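You operate a simulated robot arm through the tools that you are given. There is no shell and no other tool. Be economical: measure what you need, move in short steps, check, and stop when the job is done.

You run a simulated robot arm. Do the job below in one go: nothing can be reset, and whatever is moved stays where it is left.

TASK
Band the press tray's two stacks in red and turn the piles dial up to 6.
Fine: free the orange lever; pile them on the teal block, the thin one below.

It is judged by the outcome, as a careful person would: the job done as asked, and still so three seconds after it is handed in. It fails if anything else is knocked over, pushed out of place, dropped, spilled or broken.

THE ROBOT
A 7-joint arm with a fingered hand on a trunk, on a base that drives. Base frame: it is fixed to the floor where the robot stands at the start and does not move with it; the origin is under the middle of the robot, x ahead of it, y to its left, z up; the surface under the hand at the start is at about z = 820. Units: mm, rad, N and s.
With the tool pointing down near the work surface it reaches from about 340 to 700 mm from the robot's upright axis, wherever it stands. Its first joint turns from -1.204 to 3.002 rad. Places, roughly: blue slider [600, 500, 900]; green slider [500, 600, 900]; orange lever [600, 100, 900]; piles dial [400, 500, 800]; press tray [600, 200, 800]; red slider [600, 800, 800]; scrap [-2250, 4750, 750]; teal block [500, -100, 800]; white cloth [-3250, 3000, 750]; white pack [1000, -1000, 1000]; white stack (13x6x2 cm) [-3300, 2700, 800]; white stack (13x6x3 cm) [-3300, 2600, 800]; white stack (13x6x4 cm) [-3300, 2800, 800]. Payload 3.4 kg.
The tool frame sits at the grasp point between the pads (the TCP): z along the fingers, y along the line on which they close. The tips reach 25 mm beyond it. The gripper opens to 88 mm. The gripper's body begins 29 mm behind the TCP. The gripper is a hand of 4 fingers: y runs from the thumb to the fingers, the wrist lies at [-13, -97, -162] in the tool frame, and closing takes about 1.5 s.
Orientation is that of the tool frame in the base frame, as a unit quaternion [x, y, z, w]. With the fingers straight down and the wrist toward the robot, the tool's x, y and z point along [0, 1, 0], [1, 0, 0] and [0, 0, -1] of the base frame.

THE INTERFACE
- The arm moves only by the tool apply_moves. Its arguments are lists of equal length, an entry for each row: "travel": the shift along the tool's x, y, z in cm, a list of three; "angular": the turn, a rotation vector about the tool's x, y, z in rad, a list of three; "jaw": the finger opening in cm, from 0 to 8.8. In form: {"travel": [[dx, dy, dz], ...], "angular": [[wx, wy, wz], ...], "jaw": [jaw, ...]}. A call has 1 to 20 rows; each row is the pose to reach, as a shift and turn from the pose commanded when the call began, along the tool's axes at that moment. Rows are played at 5 a second. More than 50 mm and 0.15 rad between two rows, or a gripper value outside its range, and nothing of the call is played. Where a pose cannot be reached the arm comes as near as it can. A force on the tool above 40 N (or 10 N above the force at the start of the call, whichever is more), or a blocked arm, ends the call early, and 0.2 s more pass. The fingers move at their own pace (about 108 mm/s each) and stop on an object; they squeeze with about 33 N. The grip force told is the motor's: it shows also when the fingers shut on nothing. Time passes only in rows, and 0.2 s behind the last, so rows that repeat a pose let the fingers close. The reply holds the time, the measured pose of the TCP, the force on the tool along the base axes, the opening and the grip force, in the units named above and with some noise, with the torque about the TCP (base axes, N m) and any sound that the robot's microphone picked up.
- Cameras (640 x 400 px; columns grow to the right, rows downward): "scene" is now at [132.3, -3.1, 1433]; the picture's right is [-0.04, -1.00, -0.00], its down [-0.68, 0.03, -0.73] and it looks along [0.73, -0.03, -0.68] (base axes); focal length 255 px, centre (320, 200). "wrist" rides on the gripper at [64, -83, -98] in the tool frame; the picture's right is [-0.62, 0.37, -0.69], its down [-0.71, -0.63, 0.30] and it looks along [-0.32, 0.68, 0.65] (tool axes); focal length 265 px, centre (320, 200). There is no depth. A picture from a camera that has moved, and an enlarged one, comes with that camera's place and axes in the base frame and with its lens.
- capture(camera): a new picture of that camera. It takes no simulated time.
- move_column(by): slides the trunk up (or, below 0, down) by that many mm; the arm and the scene camera ride with it, the base frame stays. It gives what a move gives, with no picture.
- steer(legs): drives the robot by 1 to 6 legs, each [ahead, left, turn to the left] in mm, mm and rad, along the robot's own axes; the way and the turn of a leg run together, so that a leg with both is an arc; at most 1500 mm and 3.142 rad a leg. The arm and the cameras ride along, it lands a little off, and it stops where it bumps. It gives what a move gives.
- hand_shape(shape): the hand has 4 fingers and takes this shape, open, in about a second: jaw (thumb against the fingers, like two jaws); tri (thumb and two fingers); tip (a fingertip pinch); poke (one finger out to press); point (the index stretched); flat (the hand flat); cup (the hand cupped); fist (a fist). The gripper value then closes the fingers along that shape, each until it touches; the sizes above hold for jaw. It gives what a move gives, with no picture.
- turn_head(pan, tilt): turns the head with the scene camera to pan (to the left, within 1.501 rad either way) and tilt (down, from -0.506 to 1.204), counted from straight ahead of the robot. It gives what a move gives.
- close_up(camera, box): a new picture of the part [left, top, right, bottom] of that camera's present view, enlarged. It takes no simulated time.
- close_job(): hands the job in; it is judged then, once.

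Work in short steps. Places have to be worked out from the pictures, the camera data and where the tool is seen: move nearer, look again, correct. Check each grasp and each placing, and mend what went wrong. You have 120 turns and 78 pictures in all, those below and enlarged ones among them. Open the gripper and draw the arm clear of the work before you hand the job in, unless the task says otherwise; then end with one line.

The tools are called after "Call:" as a command line: name --argument value ..., lists and objects as JSON in quotes. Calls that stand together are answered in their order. apply_moves: Moves the arm, as the interface text tells. Its arguments: {"type":"object","properties":{"travel":{"type":"array"},"angular":{"type":"array"},"jaw":{"type":"array"}},"required":["travel","angular","jaw"]} The other tools are called the same way: move_column (by) slides the trunk up or down; hand_shape (shape) gives the hand a shape; steer (legs) drives the base; turn_head (pan, tilt) turns the head that bears the scene camera; capture (camera) takes a picture; close_up (camera, box) takes an enlarged picture of a part of a camera's view; close_job () hands the job in.

At the start:

```text
time_s: 0.0
position: [453.8, -58.3, 1231.2]
orientation: [0.707, 0.707, 0.0, 0.0]
contact_force: [0.4, -0.6, 0.1]
wrist_torque: [-0.02, 0.0, 0.0]
finger_gap: 87.5
gripper_force: 0.3
shape: jaw
trunk travel left (down, up): [-750.0, 90.0]
robot x, y, heading: [1.9, -0.5, -0.006]
head pan, tilt: [-0.042, 0.754]
```

scene: 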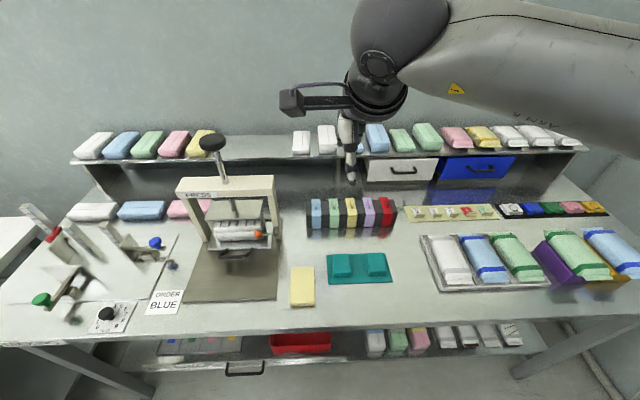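
wrist: 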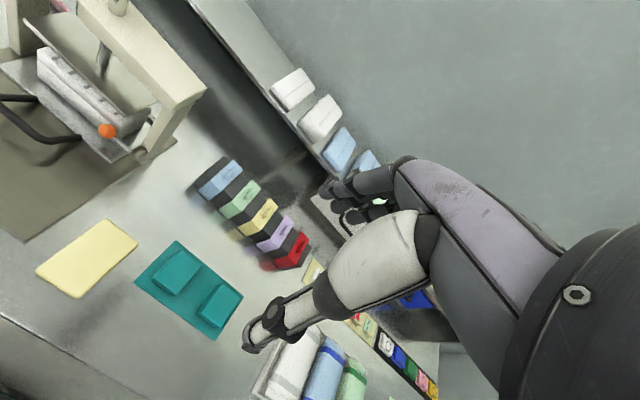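

I'll begin by looking closely at the press, the sliders and dial, and the band holder.

Call:
close_up --camera "scene" --box '[160, 120, 300, 310]'

Call:
close_up --camera "scene" --box '[0, 190, 200, 340]'

Call:
close_up --camera "scene" --box '[280, 180, 420, 310]'

Call:
close_up --camera "scene" --box '[390, 190, 640, 300]'

```text
2.11 times, centred on (230, 215) of scene
camera zoom: at [132.3, -3.1, 1433.0], right [-0.04, -1.0, 0.0], down [-0.68, 0.03, -0.73], along [0.73, -0.03, -0.68], focal length 538 px, centre (510, 168)
```

zoom: 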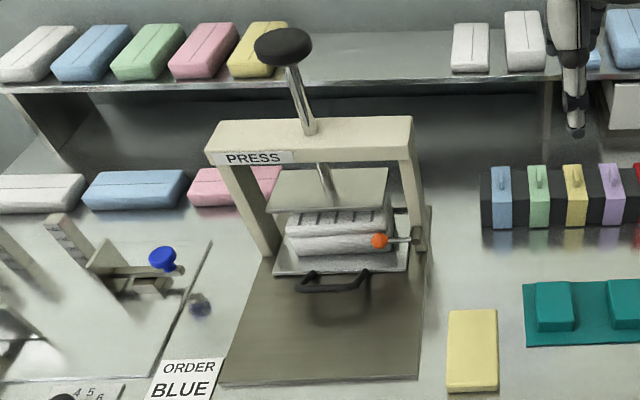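

```text
2.67 times, centred on (100, 265) of scene
camera zoom: at [132.3, -3.1, 1433.0], right [-0.04, -1.0, 0.0], down [-0.68, 0.03, -0.73], along [0.73, -0.03, -0.68], focal length 681 px, centre (907, 27)
```

zoom: 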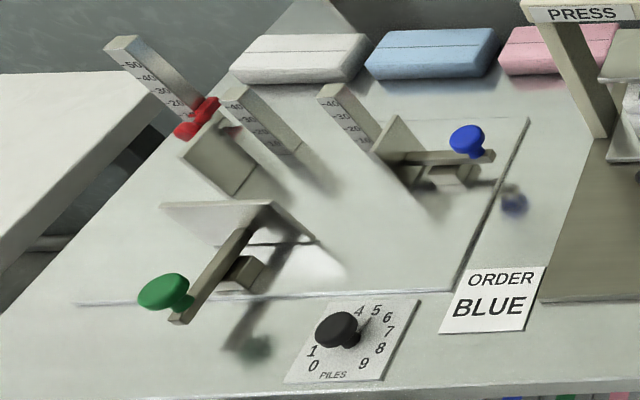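

```text
3.08 times, centred on (350, 245) of scene
camera zoom: at [132.3, -3.1, 1433.0], right [-0.04, -1.0, 0.0], down [-0.68, 0.03, -0.73], along [0.73, -0.03, -0.68], focal length 786 px, centre (228, 62)
```

zoom: 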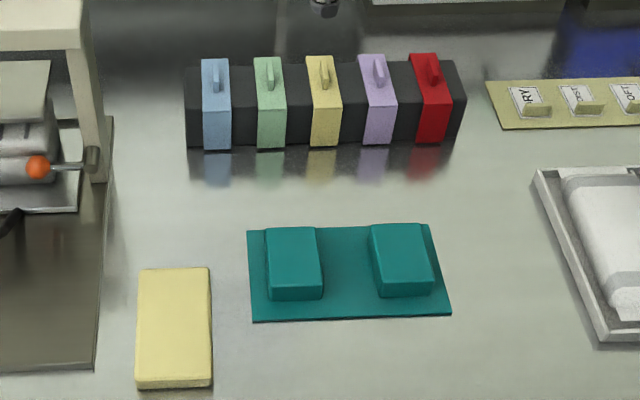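

```text
2.56 times, centred on (515, 245) of scene
camera zoom: at [132.3, -3.1, 1433.0], right [-0.04, -1.0, 0.0], down [-0.68, 0.03, -0.73], along [0.73, -0.03, -0.68], focal length 654 px, centre (-179, 85)
```

zoom: 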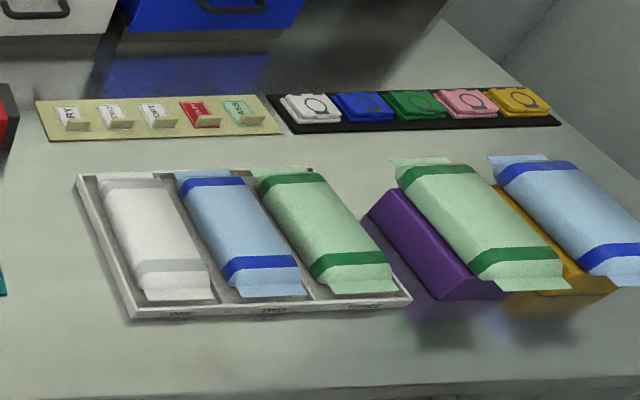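

Everything needed is on this bench. I'll bring the wrist camera in front of the press to see the tray, lever and stacks, staying above the bench and clear of the press.

Call:
apply_moves --travel '[[3.7, -0.1, 2.4], [7.4, -0.2, 4.8], [11.1, -0.4, 7.2], [14.8, -0.6, 9.6], [18.5, -0.8, 12], [22.2, -0.9, 14.4], [26, -0.9, 17], [29.8, -0.9, 20]]' --angular '[[0, 0, 0], [0, 0, 0], [0, 0, 0], [0, 0, 0], [0, 0, 0], [0, 0, 0], [0, 0, 0], [0, 0, 0]]' --jaw '[8.8, 8.8, 8.8, 8.8, 8.8, 8.8, 8.8, 8.8]'

Call:
capture --camera "wrist"

Call:
capture --camera "scene"

```text
time_s: 1.8
position: [444.7, 242.2, 1030.4]
orientation: [0.707, 0.707, -0.001, 0.0]
contact_force: [0.5, 0.2, 0.3]
wrist_torque: [-0.01, 0.0, 0.02]
finger_gap: 87.6
gripper_force: 0.1
shape: jaw
trunk travel left (down, up): [-750.0, 90.0]
robot x, y, heading: [0.2, 1.7, -0.002]
head pan, tilt: [-0.042, 0.754]
```

```text
71 pictures are left
camera wrist: at [360.5, 306.7, 1129.1], right [0.37, -0.62, 0.69], down [-0.63, -0.71, -0.3], along [0.68, -0.33, -0.65], focal length 265 px, centre (320, 200)
```

wrist: 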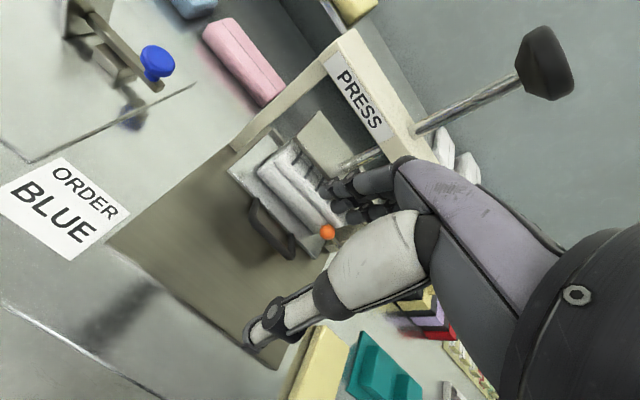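

```text
70 pictures are left
camera scene: at [132.8, -0.9, 1433.0], right [-0.04, -1.0, 0.0], down [-0.68, 0.03, -0.73], along [0.73, -0.03, -0.68], focal length 255 px, centre (320, 200)
```

scene: 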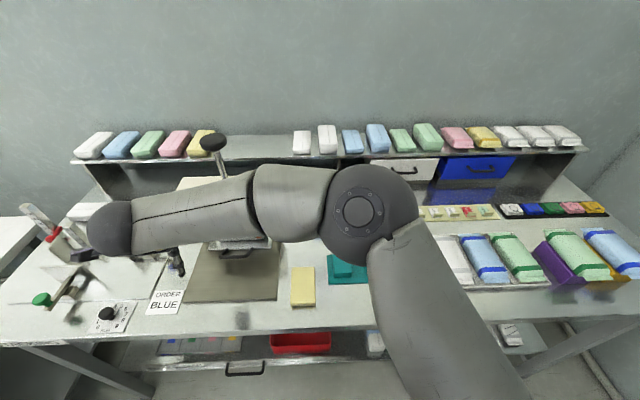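

The wrist camera has the tray in view; I'll enlarge it.

Call:
close_up --camera "wrist" --box '[210, 90, 370, 270]'

```text
2.22 times, centred on (290, 180) of wrist
camera zoom: at [360.5, 306.7, 1129.1], right [0.37, -0.62, 0.69], down [-0.63, -0.71, -0.3], along [0.68, -0.33, -0.65], focal length 590 px, centre (387, 244)
```

zoom: 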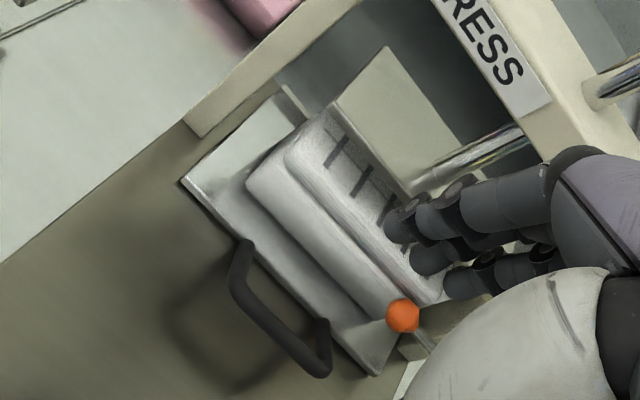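

The scene camera would see this better from lower down. I'll move the arm back to the right and lower the trunk a bit for a flatter view into the press.

Call:
apply_moves --travel '[[-3.7, 0.1, -2.9], [-7.4, 0.2, -5.8], [-11.1, 0.4, -8.7], [-14.8, 0.6, -11.6], [-18.5, 0.6, -14.5], [-22.2, 0.7, -17.4], [-26, 0.7, -20], [-30, 0.7, -22], [-34.5, 0.7, -23], [-39.0, 0.7, -23]]' --angular '[[0, 0, 0], [0, 0, 0], [0, 0, 0], [0, 0, 0], [0, 0, 0], [0, 0, 0], [0, 0, 0], [0, 0, 0], [0, 0, 0], [0, 0, 0]]' --jaw '[8.8, 8.8, 8.8, 8.8, 8.8, 8.8, 8.8, 8.8, 8.8, 8.8]'

Call:
move_column --by -250

Call:
turn_head --pan 0.3 --tilt 0.5

Call:
capture --camera "scene"

```text
time_s: 4.0
position: [450.5, -152.9, 1260.7]
orientation: [0.707, 0.708, 0.001, -0.001]
contact_force: [-0.6, 0.6, 0.3]
wrist_torque: [0.03, 0.01, 0.0]
finger_gap: 87.7
gripper_force: 0.1
shape: jaw
trunk travel left (down, up): [-750.0, 90.0]
robot x, y, heading: [-5.3, 0.4, 0.003]
head pan, tilt: [-0.042, 0.754]
```

```text
time_s: 6.6
position: [452.7, -148.9, 1011.1]
orientation: [0.707, 0.707, 0.0, 0.0]
contact_force: [0.6, 0.2, 0.7]
wrist_torque: [-0.03, 0.02, 0.0]
finger_gap: 87.5
gripper_force: 0.0
shape: jaw
trunk travel left (down, up): [-500.0, 340.0]
robot x, y, heading: [0.5, -0.3, 0.003]
head pan, tilt: [-0.042, 0.754]
```

```text
time_s: 7.4
position: [452.1, -149.6, 1011.5]
orientation: [0.707, 0.707, 0.0, 0.0]
contact_force: [0.4, 0.3, -0.8]
wrist_torque: [-0.01, 0.03, -0.03]
finger_gap: 87.8
gripper_force: 0.0
shape: jaw
trunk travel left (down, up): [-500.0, 340.0]
robot x, y, heading: [-1.2, -2.3, 0.002]
head pan, tilt: [0.3, 0.499]
```

```text
68 pictures are left
camera scene: at [136.6, 27.2, 1205.2], right [0.29, -0.96, 0.0], down [-0.46, -0.14, -0.88], along [0.84, 0.26, -0.48], focal length 255 px, centre (320, 200)
```

scene: 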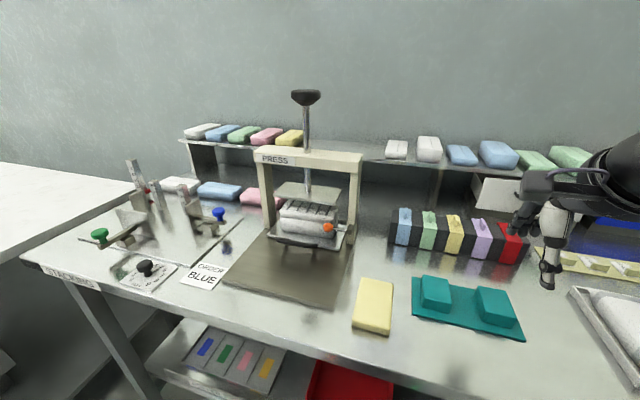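

Call:
close_up --camera "scene" --box '[240, 140, 380, 270]'

Call:
close_up --camera "scene" --box '[265, 175, 345, 255]'

Call:
close_up --camera "scene" --box '[380, 190, 540, 350]'

Call:
close_up --camera "scene" --box '[80, 150, 250, 300]'

```text
3.08 times, centred on (310, 205) of scene
camera zoom: at [136.6, 27.2, 1205.2], right [0.29, -0.96, 0.0], down [-0.46, -0.14, -0.88], along [0.84, 0.26, -0.48], focal length 786 px, centre (351, 185)
```

zoom: 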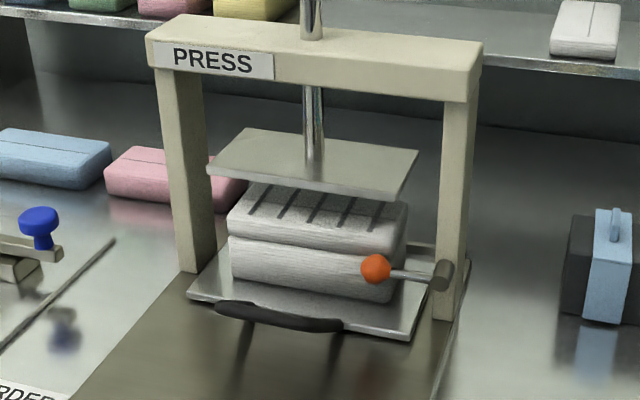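

```text
5.00 times, centred on (305, 215) of scene
camera zoom: at [136.6, 27.2, 1205.2], right [0.29, -0.96, 0.0], down [-0.46, -0.14, -0.88], along [0.84, 0.26, -0.48], focal length 1277 px, centre (395, 125)
```

zoom: 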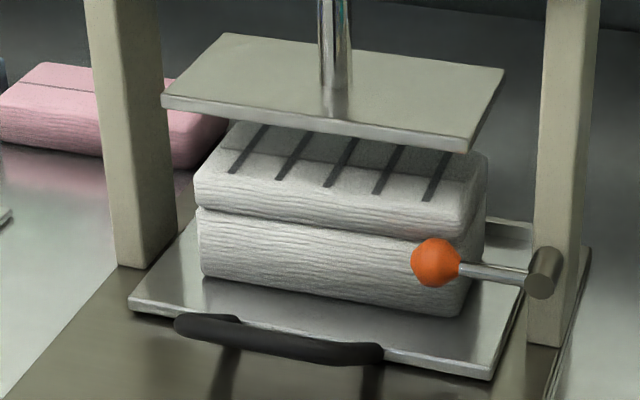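

```text
2.50 times, centred on (460, 270) of scene
camera zoom: at [136.6, 27.2, 1205.2], right [0.29, -0.96, 0.0], down [-0.46, -0.14, -0.88], along [0.84, 0.26, -0.48], focal length 639 px, centre (-30, 25)
```

zoom: 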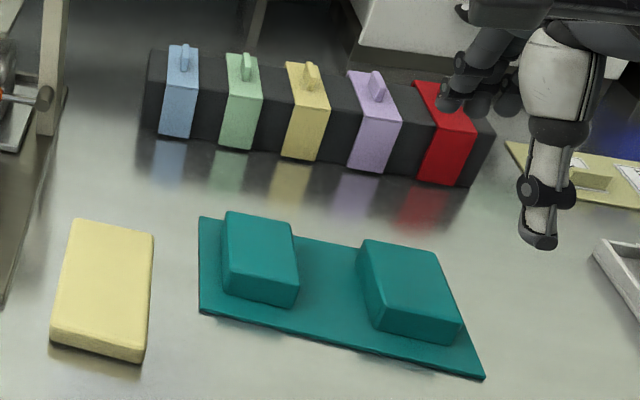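

```text
2.67 times, centred on (165, 225) of scene
camera zoom: at [136.6, 27.2, 1205.2], right [0.29, -0.96, 0.0], down [-0.46, -0.14, -0.88], along [0.84, 0.26, -0.48], focal length 681 px, centre (733, 133)
```

zoom: 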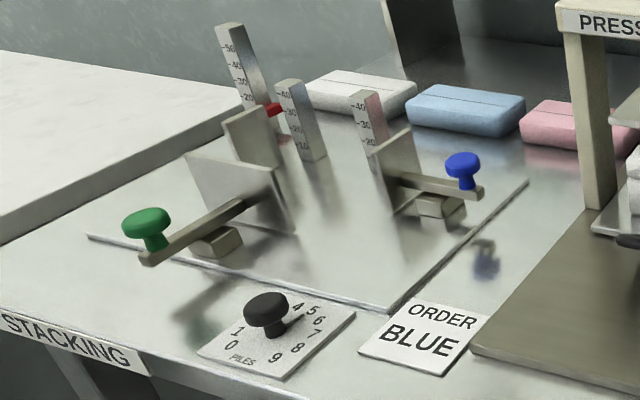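

Two stacks sit in the press tray, thin on thick. The orange lever bars the tray's front, pivoting on the right post. I'll zoom in on the dial and the lever's pivot.

Call:
close_up --camera "scene" --box '[115, 245, 180, 295]'

Call:
close_up --camera "scene" --box '[310, 200, 360, 250]'

```text
8.00 times, centred on (148, 270) of scene
camera zoom: at [136.6, 27.2, 1205.2], right [0.29, -0.96, 0.0], down [-0.46, -0.14, -0.88], along [0.84, 0.26, -0.48], focal length 2043 px, centre (1700, -360)
```

zoom: 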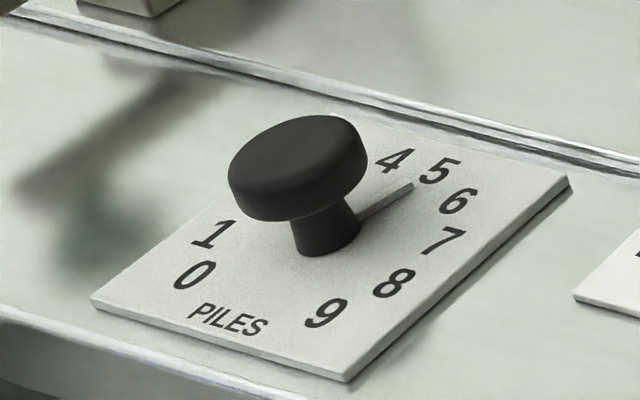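

```text
8.00 times, centred on (335, 225) of scene
camera zoom: at [136.6, 27.2, 1205.2], right [0.29, -0.96, 0.0], down [-0.46, -0.14, -0.88], along [0.84, 0.26, -0.48], focal length 2043 px, centre (200, 0)
```

zoom: 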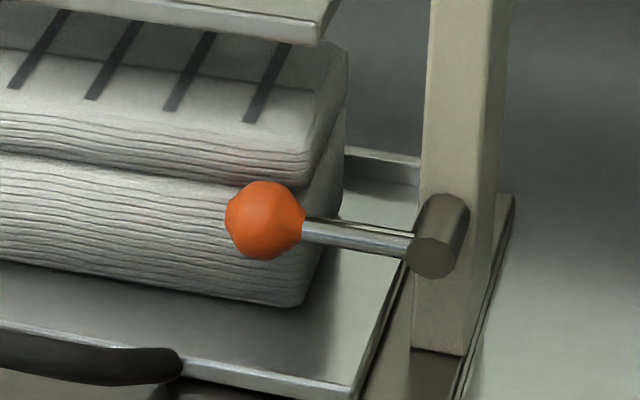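

The ball is at about (599,152,874) and pivots about the x axis at y≈103, and the dial points at 5. I'll try the poke shape in free space and see where the finger tip lies.

Call:
hand_shape --shape "poke"

Call:
capture --camera "wrist"

Call:
close_up --camera "scene" --box '[480, 130, 640, 330]'

```text
time_s: 8.3
position: [451.1, -149.1, 1011.2]
orientation: [0.707, 0.707, 0.001, 0.0]
contact_force: [1.0, 0.7, 0.4]
wrist_torque: [-0.01, 0.0, -0.02]
finger_gap: 0.2
gripper_force: 0.0
shape: poke
trunk travel left (down, up): [-500.0, 340.0]
robot x, y, heading: [3.4, -2.6, 0.002]
head pan, tilt: [0.3, 0.499]
```

```text
61 pictures are left
camera wrist: at [367.3, -84.9, 1110.0], right [0.37, -0.62, 0.69], down [-0.63, -0.71, -0.3], along [0.68, -0.32, -0.65], focal length 265 px, centre (320, 200)
```

wrist: 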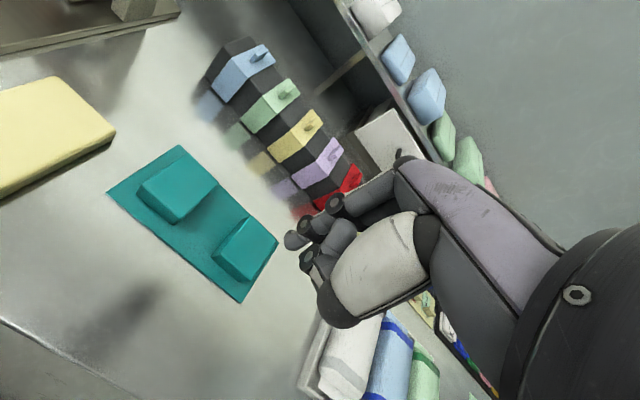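

```text
2.00 times, centred on (560, 230) of scene
camera zoom: at [136.5, 27.3, 1205.2], right [0.3, -0.96, 0.0], down [-0.46, -0.14, -0.88], along [0.84, 0.26, -0.48], focal length 511 px, centre (-160, 140)
```

zoom: 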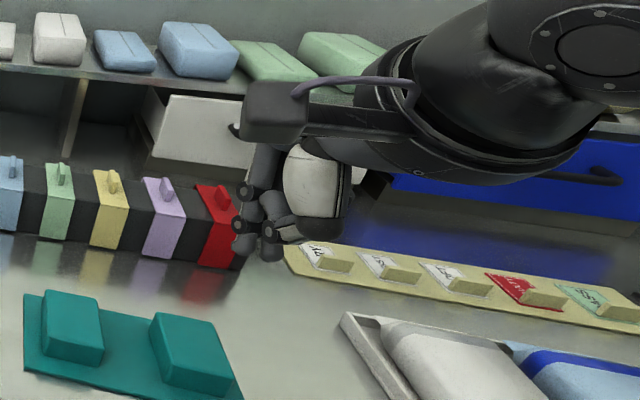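

The poke finger sticks out little, so I'll try "point" with the index stretched.

Call:
hand_shape --shape "point"

Call:
capture --camera "wrist"

Call:
close_up --camera "scene" --box '[480, 130, 640, 330]'

```text
time_s: 9.2
position: [451.8, -150.0, 1010.1]
orientation: [0.707, 0.707, 0.0, 0.0]
contact_force: [0.2, 0.3, -0.5]
wrist_torque: [0.01, -0.01, 0.0]
finger_gap: 0.2
gripper_force: 0.1
shape: point
trunk travel left (down, up): [-500.0, 340.0]
robot x, y, heading: [0.9, -0.5, -0.003]
head pan, tilt: [0.3, 0.499]
```

```text
59 pictures are left
camera wrist: at [367.3, -84.9, 1110.0], right [0.37, -0.62, 0.69], down [-0.63, -0.71, -0.3], along [0.68, -0.32, -0.65], focal length 265 px, centre (320, 200)
```

wrist: 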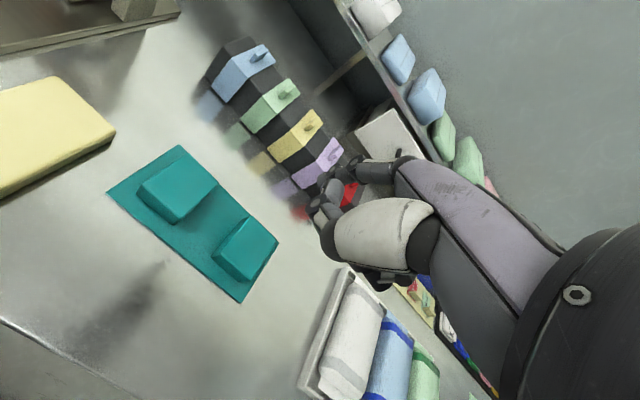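

```text
2.00 times, centred on (560, 230) of scene
camera zoom: at [136.5, 27.3, 1205.2], right [0.3, -0.96, 0.0], down [-0.46, -0.14, -0.88], along [0.84, 0.26, -0.48], focal length 511 px, centre (-160, 140)
```

zoom: 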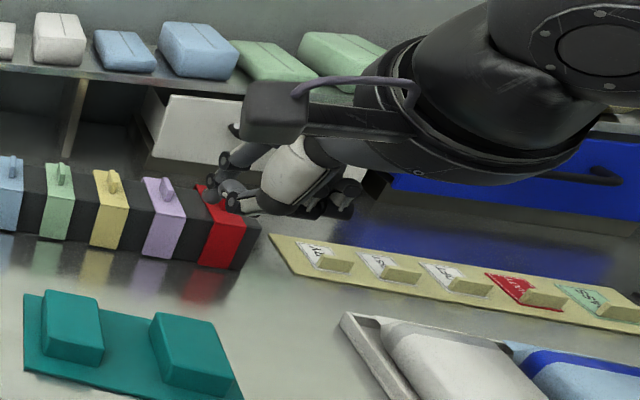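

Neither helps. I'll use the jaw closed, pitched forward about 0.9 rad, and push the lever up from beneath. First I go to a standoff in front of it.

Call:
hand_shape --shape "jaw"

Call:
apply_moves --travel '[[4, 0.4, 0.8], [8, 0.8, 1.6], [12, 1.2, 2.4], [16, 1.6, 3.2], [20, 2, 4], [24, 2.4, 5.6], [28.5, 2.8, 7.1], [28.5, 2.8, 7.1]]' --angular '[[-0.15, 0, 0], [-0.3, 0, 0], [-0.45, 0, 0], [-0.6, 0, 0], [-0.75, 0, 0], [-0.9, 0, 0], [-0.9, 0, 0], [-0.9, 0, 0]]' --jaw '[0, 0, 0, 0, 0, 0, 0, 0]'

Call:
capture --camera "wrist"

Call:
capture --camera "scene"

```text
time_s: 10.1
position: [450.8, -148.9, 1011.5]
orientation: [0.707, 0.707, 0.0, 0.0]
contact_force: [-0.6, 0.0, -0.2]
wrist_torque: [-0.02, 0.02, -0.02]
finger_gap: 87.5
gripper_force: 0.1
shape: jaw
trunk travel left (down, up): [-500.0, 340.0]
robot x, y, heading: [4.2, -0.4, 0.002]
head pan, tilt: [0.3, 0.499]
```

```text
time_s: 11.9
position: [478.9, 136.6, 938.6]
orientation: [0.637, 0.637, 0.308, 0.307]
contact_force: [-0.5, 0.3, -0.6]
wrist_torque: [0.0, -0.01, -0.01]
finger_gap: 0.0
gripper_force: 32.8
shape: jaw
trunk travel left (down, up): [-500.0, 340.0]
robot x, y, heading: [-1.7, -0.7, -0.002]
head pan, tilt: [0.3, 0.499]
```

```text
57 pictures are left
camera wrist: at [349.9, 201.6, 936.5], right [-0.31, -0.62, 0.72], down [-0.15, -0.71, -0.68], along [0.94, -0.32, 0.13], focal length 265 px, centre (320, 200)
```

wrist: 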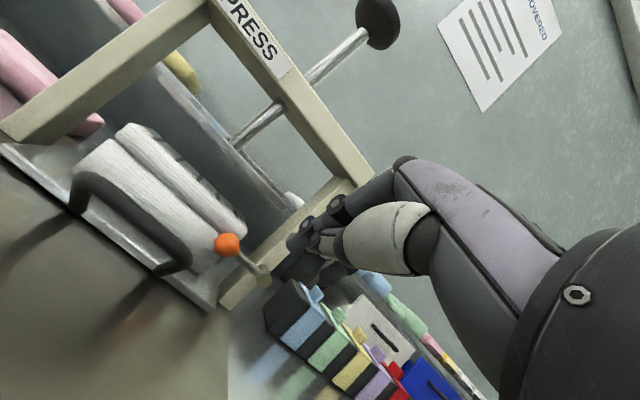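

```text
56 pictures are left
camera scene: at [136.5, 27.0, 1205.2], right [0.3, -0.96, 0.0], down [-0.46, -0.14, -0.88], along [0.84, 0.26, -0.48], focal length 255 px, centre (320, 200)
```

scene: 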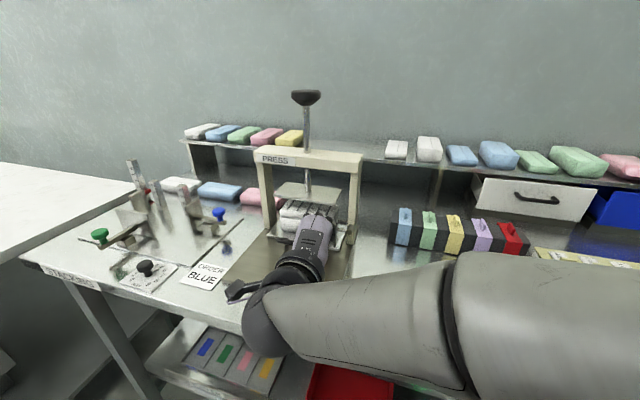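

The wrist view confirms the ball at about (599,149,877). I'll advance along the tool axis, so the closed tips slip beneath the ball in front of the stack, and check just short of it.

Call:
apply_moves --travel '[[0.2, -0.2, 3.5], [0.4, -0.3, 7], [0.4, -0.4, 10]]' --angular '[[0, 0, 0], [0, 0, 0], [0, 0, 0]]' --jaw '[0, 0, 0]'

Call:
close_up --camera "wrist" --box '[120, 130, 440, 350]'

```text
time_s: 12.7
position: [555.9, 140.2, 874.7]
orientation: [0.637, 0.637, 0.307, 0.308]
contact_force: [0.5, 0.4, 0.5]
wrist_torque: [0.0, -0.03, -0.03]
finger_gap: 0.0
gripper_force: 33.1
shape: jaw
trunk travel left (down, up): [-500.0, 340.0]
robot x, y, heading: [1.1, 2.5, -0.003]
head pan, tilt: [0.3, 0.499]
```

```text
1.82 times, centred on (280, 240) of wrist
camera zoom: at [426.7, 204.7, 871.4], right [-0.31, -0.62, 0.72], down [-0.15, -0.71, -0.68], along [0.94, -0.32, 0.13], focal length 483 px, centre (393, 127)
```

zoom: 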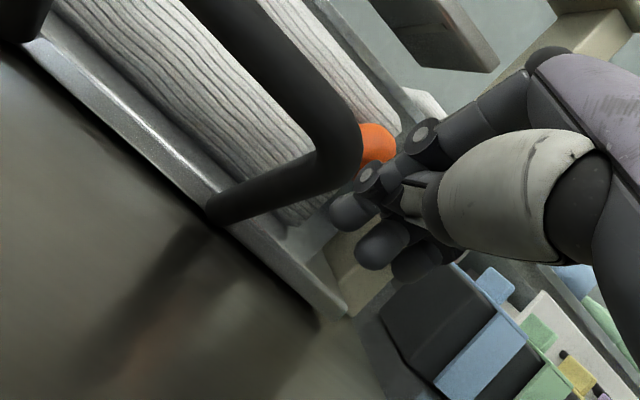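

The fingers are heading just under the ball. I'll advance the last bit, then lift gently and watch the force.

Call:
apply_moves --travel '[[0, -0.2, 1.1], [0, -0.3, 2.2]]' --angular '[[0, 0, 0], [0, 0, 0]]' --jaw '[0, 0]'

Call:
close_up --camera "wrist" --box '[180, 130, 400, 290]'

Call:
close_up --camera "scene" --box '[270, 170, 370, 260]'

```text
time_s: 13.3
position: [571.0, 139.4, 860.6]
orientation: [0.636, 0.636, 0.31, 0.308]
contact_force: [-2.0, -0.1, 6.8]
wrist_torque: [-0.1, -0.02, 0.01]
finger_gap: 0.0
gripper_force: 33.6
shape: jaw
trunk travel left (down, up): [-500.0, 340.0]
robot x, y, heading: [-1.0, -2.0, -0.003]
head pan, tilt: [0.3, 0.499]
```

```text
2.50 times, centred on (290, 210) of wrist
camera zoom: at [440.8, 204.2, 856.9], right [-0.32, -0.62, 0.72], down [-0.15, -0.71, -0.68], along [0.94, -0.32, 0.13], focal length 664 px, centre (395, 175)
```

zoom: 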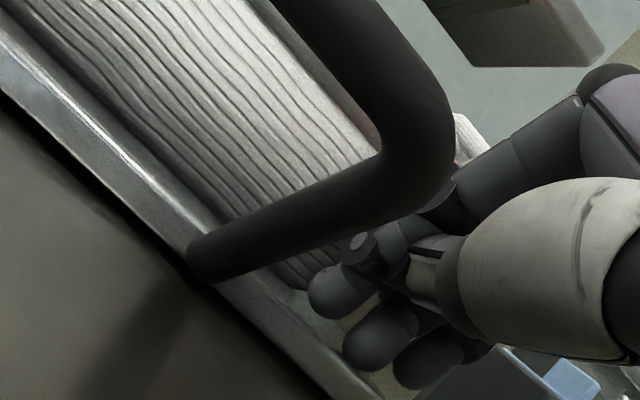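

```text
4.44 times, centred on (320, 215) of scene
camera zoom: at [135.0, 27.1, 1205.6], right [0.3, -0.96, 0.0], down [-0.46, -0.14, -0.88], along [0.84, 0.26, -0.48], focal length 1135 px, centre (320, 133)
```

zoom: 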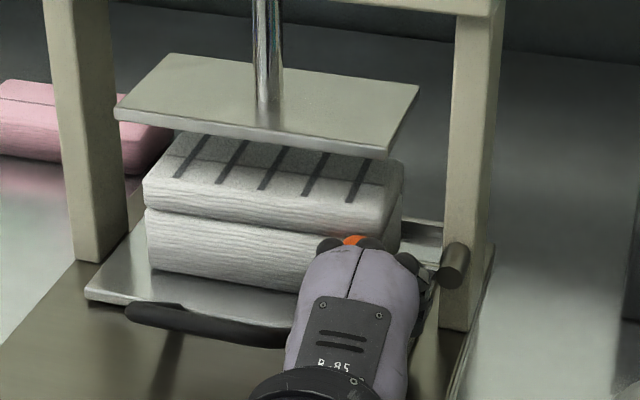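

A light upward force means the tips just touch the tray floor. Now I lift straight up, drifting slightly right along the arc.

Call:
apply_moves --travel '[[0, 0.8, -0.6], [0, 1.6, -1.25], [-0.3, 2.35, -1.85], [-0.6, 3.1, -2.5], [-0.9, 3.9, -3.1]]' --angular '[[0, 0, 0], [0, 0, 0], [0, 0, 0], [0, 0, 0], [0, 0, 0]]' --jaw '[0, 0, 0, 0, 0]'

Call:
close_up --camera "scene" --box '[270, 160, 370, 250]'

```text
time_s: 14.5
position: [570.2, 128.7, 906.1]
orientation: [0.638, 0.637, 0.305, 0.307]
contact_force: [-10.9, -7.2, -14.8]
wrist_torque: [0.23, 0.05, -0.17]
finger_gap: 0.0
gripper_force: 33.5
shape: jaw
trunk travel left (down, up): [-500.0, 340.0]
robot x, y, heading: [1.0, 0.3, -0.0]
head pan, tilt: [0.3, 0.499]
```

```text
4.44 times, centred on (320, 205) of scene
camera zoom: at [136.5, 25.8, 1205.0], right [0.3, -0.96, 0.0], down [-0.46, -0.14, -0.88], along [0.84, 0.26, -0.48], focal length 1135 px, centre (320, 178)
```

zoom: 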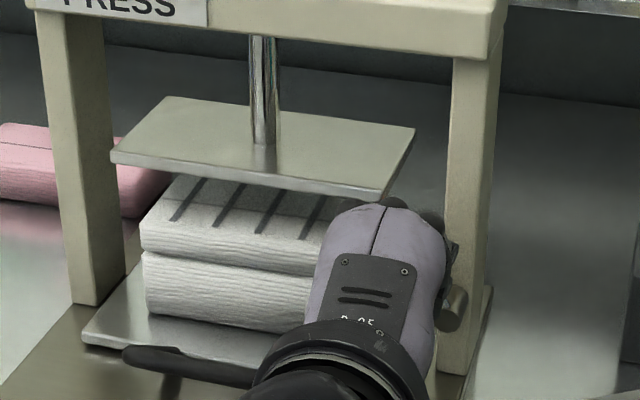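

The lever has likely been raised partway. I'll back off along the tool axis to see where it stays.

Call:
apply_moves --travel '[[0, -0.3, -2], [0, -0.3, -5], [0, 0, -9]]' --angular '[[0, 0, 0], [0, 0, 0], [0, 0, 0]]' --jaw '[0, 0, 0]'

Call:
close_up --camera "wrist" --box '[100, 100, 420, 320]'

```text
time_s: 15.3
position: [498.8, 128.7, 963.4]
orientation: [0.636, 0.637, 0.308, 0.307]
contact_force: [-0.6, 0.7, 0.4]
wrist_torque: [0.02, 0.03, 0.03]
finger_gap: 0.1
gripper_force: 33.2
shape: jaw
trunk travel left (down, up): [-500.0, 340.0]
robot x, y, heading: [-2.3, -2.3, 0.008]
head pan, tilt: [0.3, 0.499]
```

```text
1.82 times, centred on (260, 210) of wrist
camera zoom: at [369.4, 194.3, 960.9], right [-0.31, -0.62, 0.72], down [-0.15, -0.71, -0.68], along [0.94, -0.32, 0.13], focal length 483 px, centre (429, 182)
```

zoom: 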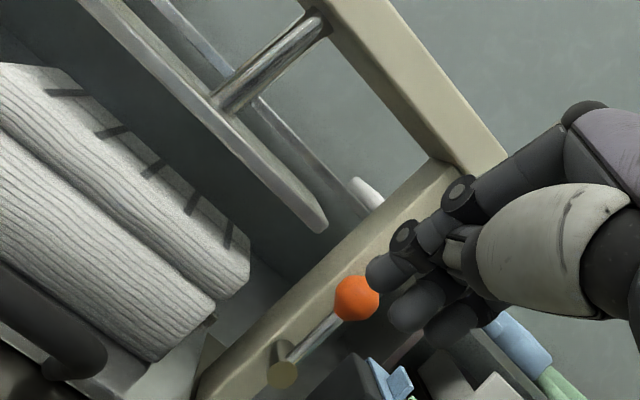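

The lever now stands upright and stays there. Next is the tray handle, triangulated at about (533,202,868). I'll return to straight-down above it with the jaw partly open.

Call:
apply_moves --travel '[[1.2, -0.5, -1.2], [2.4, 0, -0.5], [3.6, 0.6, 0.4], [4.8, 1.2, 1.2], [6, 1.7, 2], [7.3, 2.1, 2.7], [7.3, 2.1, 2.7]]' --angular '[[0.15, 0, 0], [0.3, 0, 0], [0.45, 0, 0], [0.6, 0, 0], [0.75, 0, 0], [0.9, 0, 0], [0.9, 0, 0]]' --jaw '[0, 1, 2, 3, 4, 5, 5]'

Call:
capture --camera "wrist"

Call:
close_up --camera "scene" --box '[250, 150, 390, 290]'

```text
time_s: 16.9
position: [542.0, 191.9, 970.4]
orientation: [0.714, 0.7, 0.006, -0.009]
contact_force: [0.3, 0.8, -0.4]
wrist_torque: [-0.02, -0.02, 0.01]
finger_gap: 49.4
gripper_force: 0.1
shape: jaw
trunk travel left (down, up): [-500.0, 340.0]
robot x, y, heading: [1.9, -1.6, -0.0]
head pan, tilt: [0.3, 0.499]
```

```text
50 pictures are left
camera wrist: at [459.6, 255.7, 1071.4], right [0.36, -0.64, 0.68], down [-0.65, -0.69, -0.32], along [0.67, -0.32, -0.66], focal length 265 px, centre (320, 200)
```

wrist: 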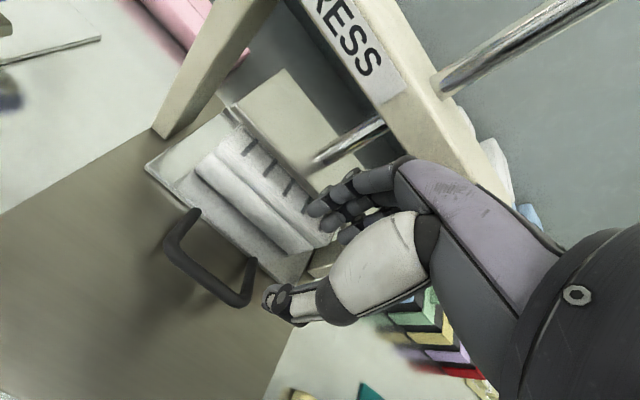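

```text
2.86 times, centred on (320, 220) of scene
camera zoom: at [136.4, 27.5, 1205.2], right [0.3, -0.96, 0.0], down [-0.46, -0.14, -0.88], along [0.84, 0.26, -0.48], focal length 730 px, centre (320, 143)
```

zoom: 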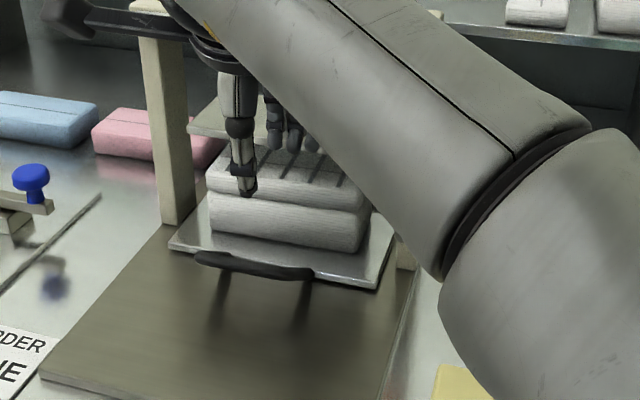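

The handle bar's middle is near (530,208,868). I'll lower partway over it and read the pose again.

Call:
apply_moves --travel '[[0.3, -0.2, 3], [0.6, -0.3, 5], [0.6, -0.3, 5]]' --angular '[[0, 0, 0], [0, 0, 0], [0, 0, 0]]' --jaw '[5, 5, 5]'

Call:
capture --camera "wrist"

```text
time_s: 17.7
position: [531.2, 209.6, 912.6]
orientation: [0.707, 0.707, 0.0, 0.0]
contact_force: [0.1, 0.3, 0.0]
wrist_torque: [0.02, 0.03, 0.0]
finger_gap: 49.8
gripper_force: 0.0
shape: jaw
trunk travel left (down, up): [-500.0, 340.0]
robot x, y, heading: [-1.2, -2.7, 0.001]
head pan, tilt: [0.3, 0.499]
```

```text
48 pictures are left
camera wrist: at [447.1, 274.7, 1011.8], right [0.37, -0.62, 0.69], down [-0.63, -0.71, -0.3], along [0.68, -0.32, -0.65], focal length 265 px, centre (320, 200)
```

wrist: 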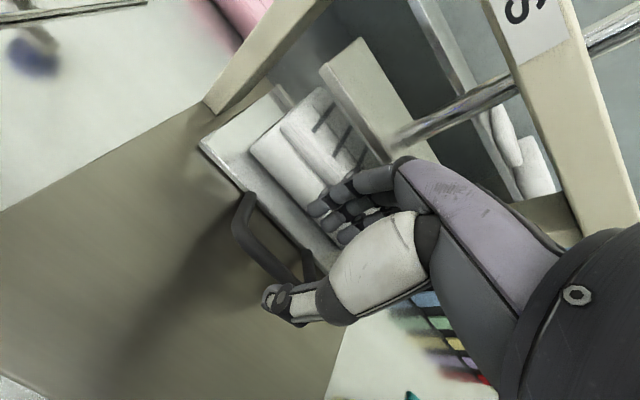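

The bar spans y≈170–243 at x≈528, between thumb and fingers. I'll descend 4 cm and close.

Call:
apply_moves --travel '[[0, -0.3, 2], [0, -0.3, 4], [0, -0.3, 4], [0, -0.3, 4], [0, -0.3, 4], [0, -0.3, 4], [0, -0.3, 4]]' --angular '[[0, 0, 0], [0, 0, 0], [0, 0, 0], [0, 0, 0], [0, 0, 0], [0, 0, 0], [0, 0, 0]]' --jaw '[5, 5, 5, 0, 0, 0, 0]'

```text
time_s: 19.3
position: [526.3, 209.8, 873.1]
orientation: [0.706, 0.708, -0.002, 0.0]
contact_force: [-8.9, -0.4, -7.1]
wrist_torque: [0.03, -0.03, -0.04]
finger_gap: 0.9
gripper_force: 33.2
shape: jaw
trunk travel left (down, up): [-500.0, 340.0]
robot x, y, heading: [-2.6, -1.0, 0.0]
head pan, tilt: [0.3, 0.499]
```

The gap reads just 0.9 mm, so I may have missed the bar or closed over it. I'll check.

Call:
close_up --camera "wrist" --box '[180, 130, 400, 340]'

Call:
close_up --camera "scene" --box '[250, 180, 350, 280]'

```text
1.90 times, centred on (290, 235) of wrist
camera zoom: at [442.4, 275.4, 972.7], right [0.37, -0.62, 0.69], down [-0.63, -0.72, -0.3], along [0.68, -0.32, -0.65], focal length 506 px, centre (377, 133)
```

zoom: 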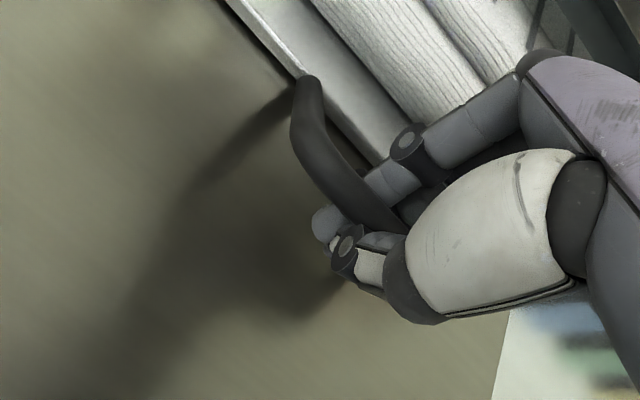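

```text
4.00 times, centred on (300, 230) of scene
camera zoom: at [135.4, 27.9, 1205.2], right [0.3, -0.96, 0.0], down [-0.46, -0.14, -0.88], along [0.84, 0.26, -0.48], focal length 1022 px, centre (400, 80)
```

zoom: 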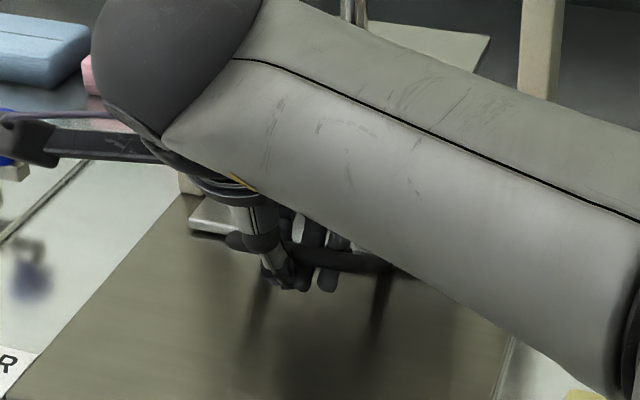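

The hand is wrapped around the bar, with the tips meeting beneath it. I'll pull the tray toward the robot.

Call:
apply_moves --travel '[[0, -1.2, 0], [0, -2.4, 0], [0, -3.6, 0], [0, -4.8, 0], [0, -6, 0], [0, -7.2, 0]]' --angular '[[0, 0, 0], [0, 0, 0], [0, 0, 0], [0, 0, 0], [0, 0, 0], [0, 0, 0]]' --jaw '[0, 0, 0, 0, 0, 0]'

Call:
close_up --camera "wrist" --box '[180, 50, 480, 340]'

```text
time_s: 20.7
position: [457.7, 209.6, 874.2]
orientation: [0.707, 0.707, 0.0, 0.0]
contact_force: [0.7, 1.3, -3.4]
wrist_torque: [-0.02, -0.03, -0.02]
finger_gap: 0.3
gripper_force: 32.9
shape: jaw
trunk travel left (down, up): [-500.0, 340.0]
robot x, y, heading: [-1.5, 3.4, 0.002]
head pan, tilt: [0.3, 0.499]
```

```text
1.38 times, centred on (330, 195) of wrist
camera zoom: at [372.4, 274.8, 972.7], right [0.37, -0.62, 0.69], down [-0.63, -0.71, -0.3], along [0.68, -0.33, -0.65], focal length 366 px, centre (306, 207)
```

zoom: 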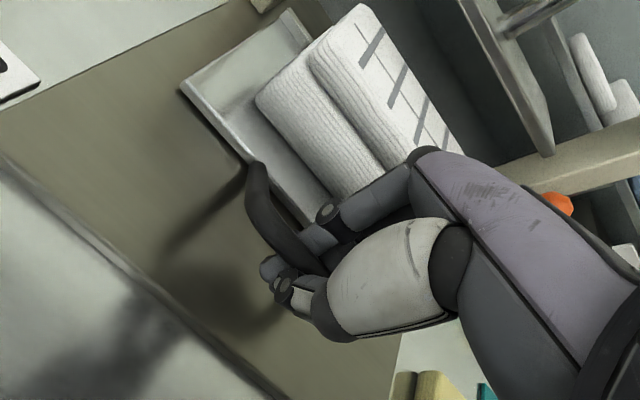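

The tray slides freely with the stacks steady. I'll pull another 6 cm.

Call:
apply_moves --travel '[[0, -1.2, 0], [0, -2.4, 0], [0, -3.6, 0], [0, -4.8, 0], [0, -6, 0], [0, -6, 0]]' --angular '[[0, 0, 0], [0, 0, 0], [0, 0, 0], [0, 0, 0], [0, 0, 0], [0, 0, 0]]' --jaw '[0, 0, 0, 0, 0, 0]'

```text
time_s: 22.1
position: [396.5, 209.5, 873.9]
orientation: [0.707, 0.707, 0.0, 0.0]
contact_force: [0.2, 1.1, -3.6]
wrist_torque: [-0.05, -0.05, -0.03]
finger_gap: 0.0
gripper_force: 33.5
shape: jaw
trunk travel left (down, up): [-500.0, 340.0]
robot x, y, heading: [0.8, -1.8, -0.0]
head pan, tilt: [0.3, 0.499]
```

The stacks now sit around x≈510, well clear of the platen. I'll release the handle, rise, and look at the stacks.

Call:
apply_moves --travel '[[0, 0, 0], [0, 0, 0], [0, 0, 0], [0, 0, -3], [0, 0, -7], [0, 0, -11], [0, 0, -15], [0, 2, -18]]' --angular '[[0, 0, 0], [0, 0, 0], [0, 0, 0], [0, 0, 0], [0, 0, 0], [0, 0, 0], [0, 0, 0], [0, 0, 0]]' --jaw '[4, 5, 5, 5, 5, 5, 6, 8.8]'

Call:
capture --camera "wrist"

Call:
capture --camera "scene"

```text
time_s: 23.9
position: [418.7, 205.5, 1055.3]
orientation: [0.709, 0.706, 0.001, -0.003]
contact_force: [-0.3, -1.1, -0.1]
wrist_torque: [0.0, 0.03, -0.01]
finger_gap: 87.5
gripper_force: 0.1
shape: jaw
trunk travel left (down, up): [-500.0, 340.0]
robot x, y, heading: [0.6, 3.5, -0.001]
head pan, tilt: [0.3, 0.499]
```

```text
44 pictures are left
camera wrist: at [334.6, 271.3, 1155.4], right [0.37, -0.62, 0.69], down [-0.63, -0.71, -0.31], along [0.68, -0.32, -0.66], focal length 265 px, centre (320, 200)
```

wrist: 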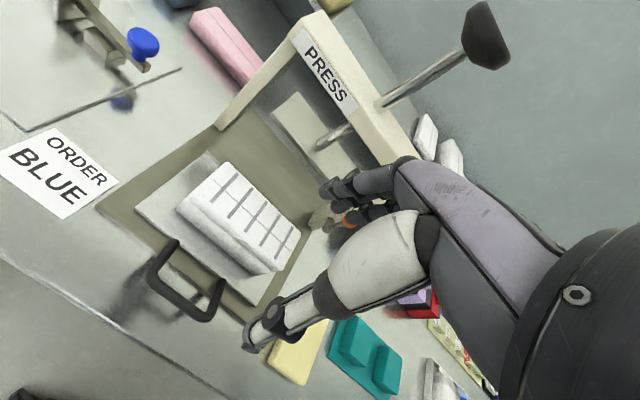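

```text
43 pictures are left
camera scene: at [136.8, 27.7, 1205.2], right [0.3, -0.96, 0.0], down [-0.46, -0.14, -0.88], along [0.84, 0.26, -0.48], focal length 255 px, centre (320, 200)
```

scene: 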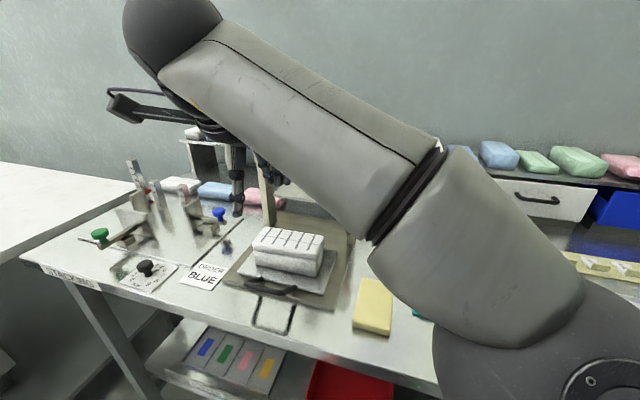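

Now I'll zoom the scene and wrist cameras on the stacks for exact placement, and on the teal block.

Call:
close_up --camera "scene" --box '[230, 215, 340, 310]'

Call:
close_up --camera "wrist" --box '[120, 140, 320, 340]'

Call:
close_up --camera "wrist" --box '[250, 270, 450, 400]'

```text
4.21 times, centred on (285, 262) of scene
camera zoom: at [136.8, 27.7, 1205.2], right [0.3, -0.96, 0.0], down [-0.46, -0.14, -0.88], along [0.84, 0.26, -0.48], focal length 1076 px, centre (467, -63)
```

zoom: 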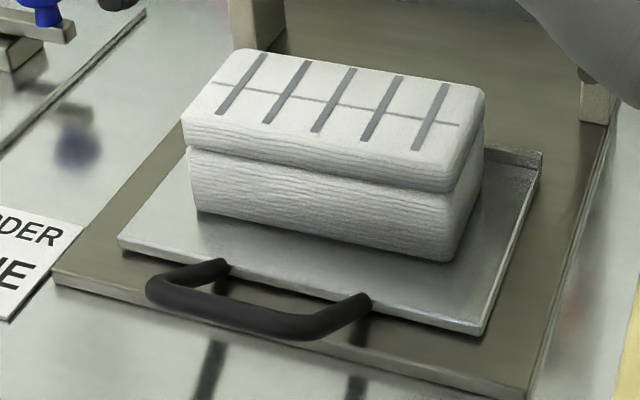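

```text
2.00 times, centred on (220, 240) of wrist
camera zoom: at [334.6, 271.3, 1155.4], right [0.37, -0.62, 0.69], down [-0.63, -0.71, -0.31], along [0.68, -0.32, -0.66], focal length 531 px, centre (520, 120)
```

zoom: 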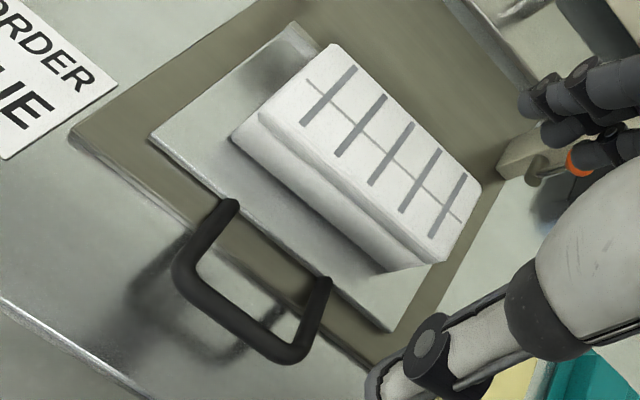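

```text
3.08 times, centred on (350, 335) of wrist
camera zoom: at [334.6, 271.3, 1155.4], right [0.37, -0.62, 0.69], down [-0.63, -0.71, -0.31], along [0.68, -0.32, -0.66], focal length 817 px, centre (228, -215)
```

zoom: 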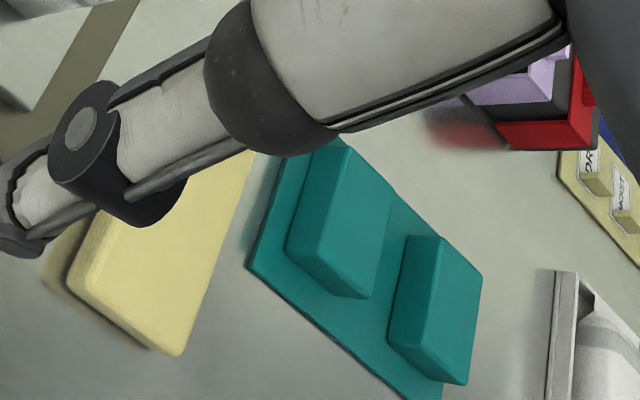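

The thin stack's top centre is about (498,205,900), turned very slightly. I'll move above it with the jaw fully open, then verify before descending.

Call:
apply_moves --travel '[[-0.2, 3, 3], [-0.4, 6, 6], [-0.5, 8.2, 9], [-0.5, 8.2, 11.5], [-0.5, 8.2, 11.5]]' --angular '[[0, 0, -0.02], [0, 0, -0.04], [0, 0, -0.04], [0, 0, -0.04], [0, 0, -0.04]]' --jaw '[8.8, 8.8, 8.8, 8.8, 8.8]'

Call:
capture --camera "wrist"

Call:
close_up --camera "scene" --box '[220, 170, 360, 310]'

```text
time_s: 25.1
position: [499.8, 204.4, 937.5]
orientation: [0.693, 0.721, 0.0, -0.001]
contact_force: [-0.6, -0.2, 0.1]
wrist_torque: [-0.02, 0.02, -0.03]
finger_gap: 88.0
gripper_force: 0.0
shape: jaw
trunk travel left (down, up): [-500.0, 340.0]
robot x, y, heading: [3.1, 2.6, -0.0]
head pan, tilt: [0.3, 0.499]
```

```text
39 pictures are left
camera wrist: at [412.0, 265.6, 1037.7], right [0.39, -0.6, 0.69], down [-0.6, -0.74, -0.3], along [0.7, -0.3, -0.65], focal length 265 px, centre (320, 200)
```

wrist: 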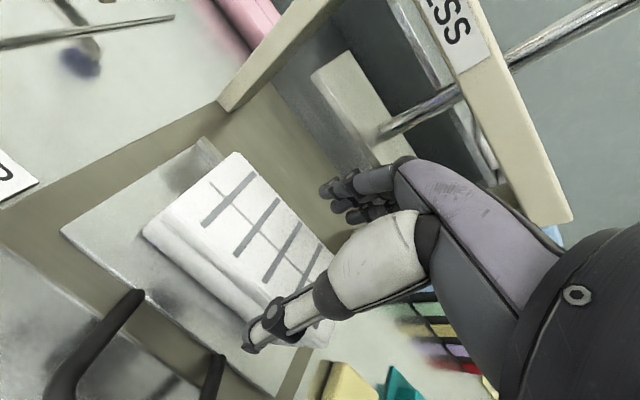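

```text
2.86 times, centred on (290, 240) of scene
camera zoom: at [136.5, 27.4, 1205.2], right [0.3, -0.96, 0.0], down [-0.46, -0.14, -0.88], along [0.84, 0.26, -0.48], focal length 730 px, centre (406, 86)
```

zoom: 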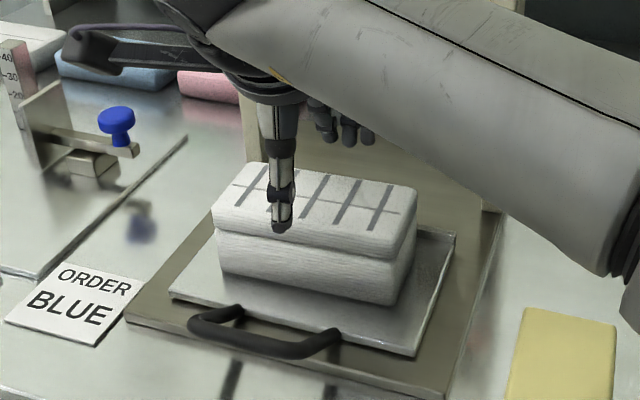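

Thumb and fingers clear both sides of the stack. I'll descend so the tips reach only the thin stack's depth, and close.

Call:
apply_moves --travel '[[0, -0.1, 1.6], [0, -0.1, 3.1], [0, -0.1, 3.1], [0, -0.1, 3.1], [0, -0.1, 3.1], [0, -0.1, 3.1], [0, -0.1, 3.1]]' --angular '[[0, 0, 0], [0, 0, 0], [0, 0, 0], [0, 0, 0], [0, 0, 0], [0, 0, 0], [0, 0, 0]]' --jaw '[8.8, 8.8, 8.8, 5, 4, 4, 4]'

Call:
close_up --camera "scene" --box '[240, 190, 340, 290]'

```text
time_s: 26.7
position: [497.3, 203.4, 909.3]
orientation: [0.693, 0.721, 0.0, -0.001]
contact_force: [-0.6, -0.1, -0.3]
wrist_torque: [-0.03, 0.0, -0.02]
finger_gap: 53.6
gripper_force: 32.7
shape: jaw
trunk travel left (down, up): [-500.0, 340.0]
robot x, y, heading: [-2.0, 0.2, -0.006]
head pan, tilt: [0.3, 0.499]
```

```text
4.00 times, centred on (290, 240) of scene
camera zoom: at [136.6, 27.4, 1205.2], right [0.3, -0.96, 0.0], down [-0.46, -0.14, -0.88], along [0.84, 0.26, -0.48], focal length 1022 px, centre (440, 40)
```

zoom: 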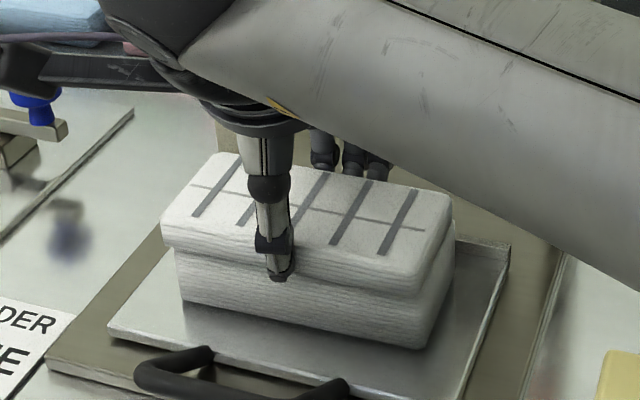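

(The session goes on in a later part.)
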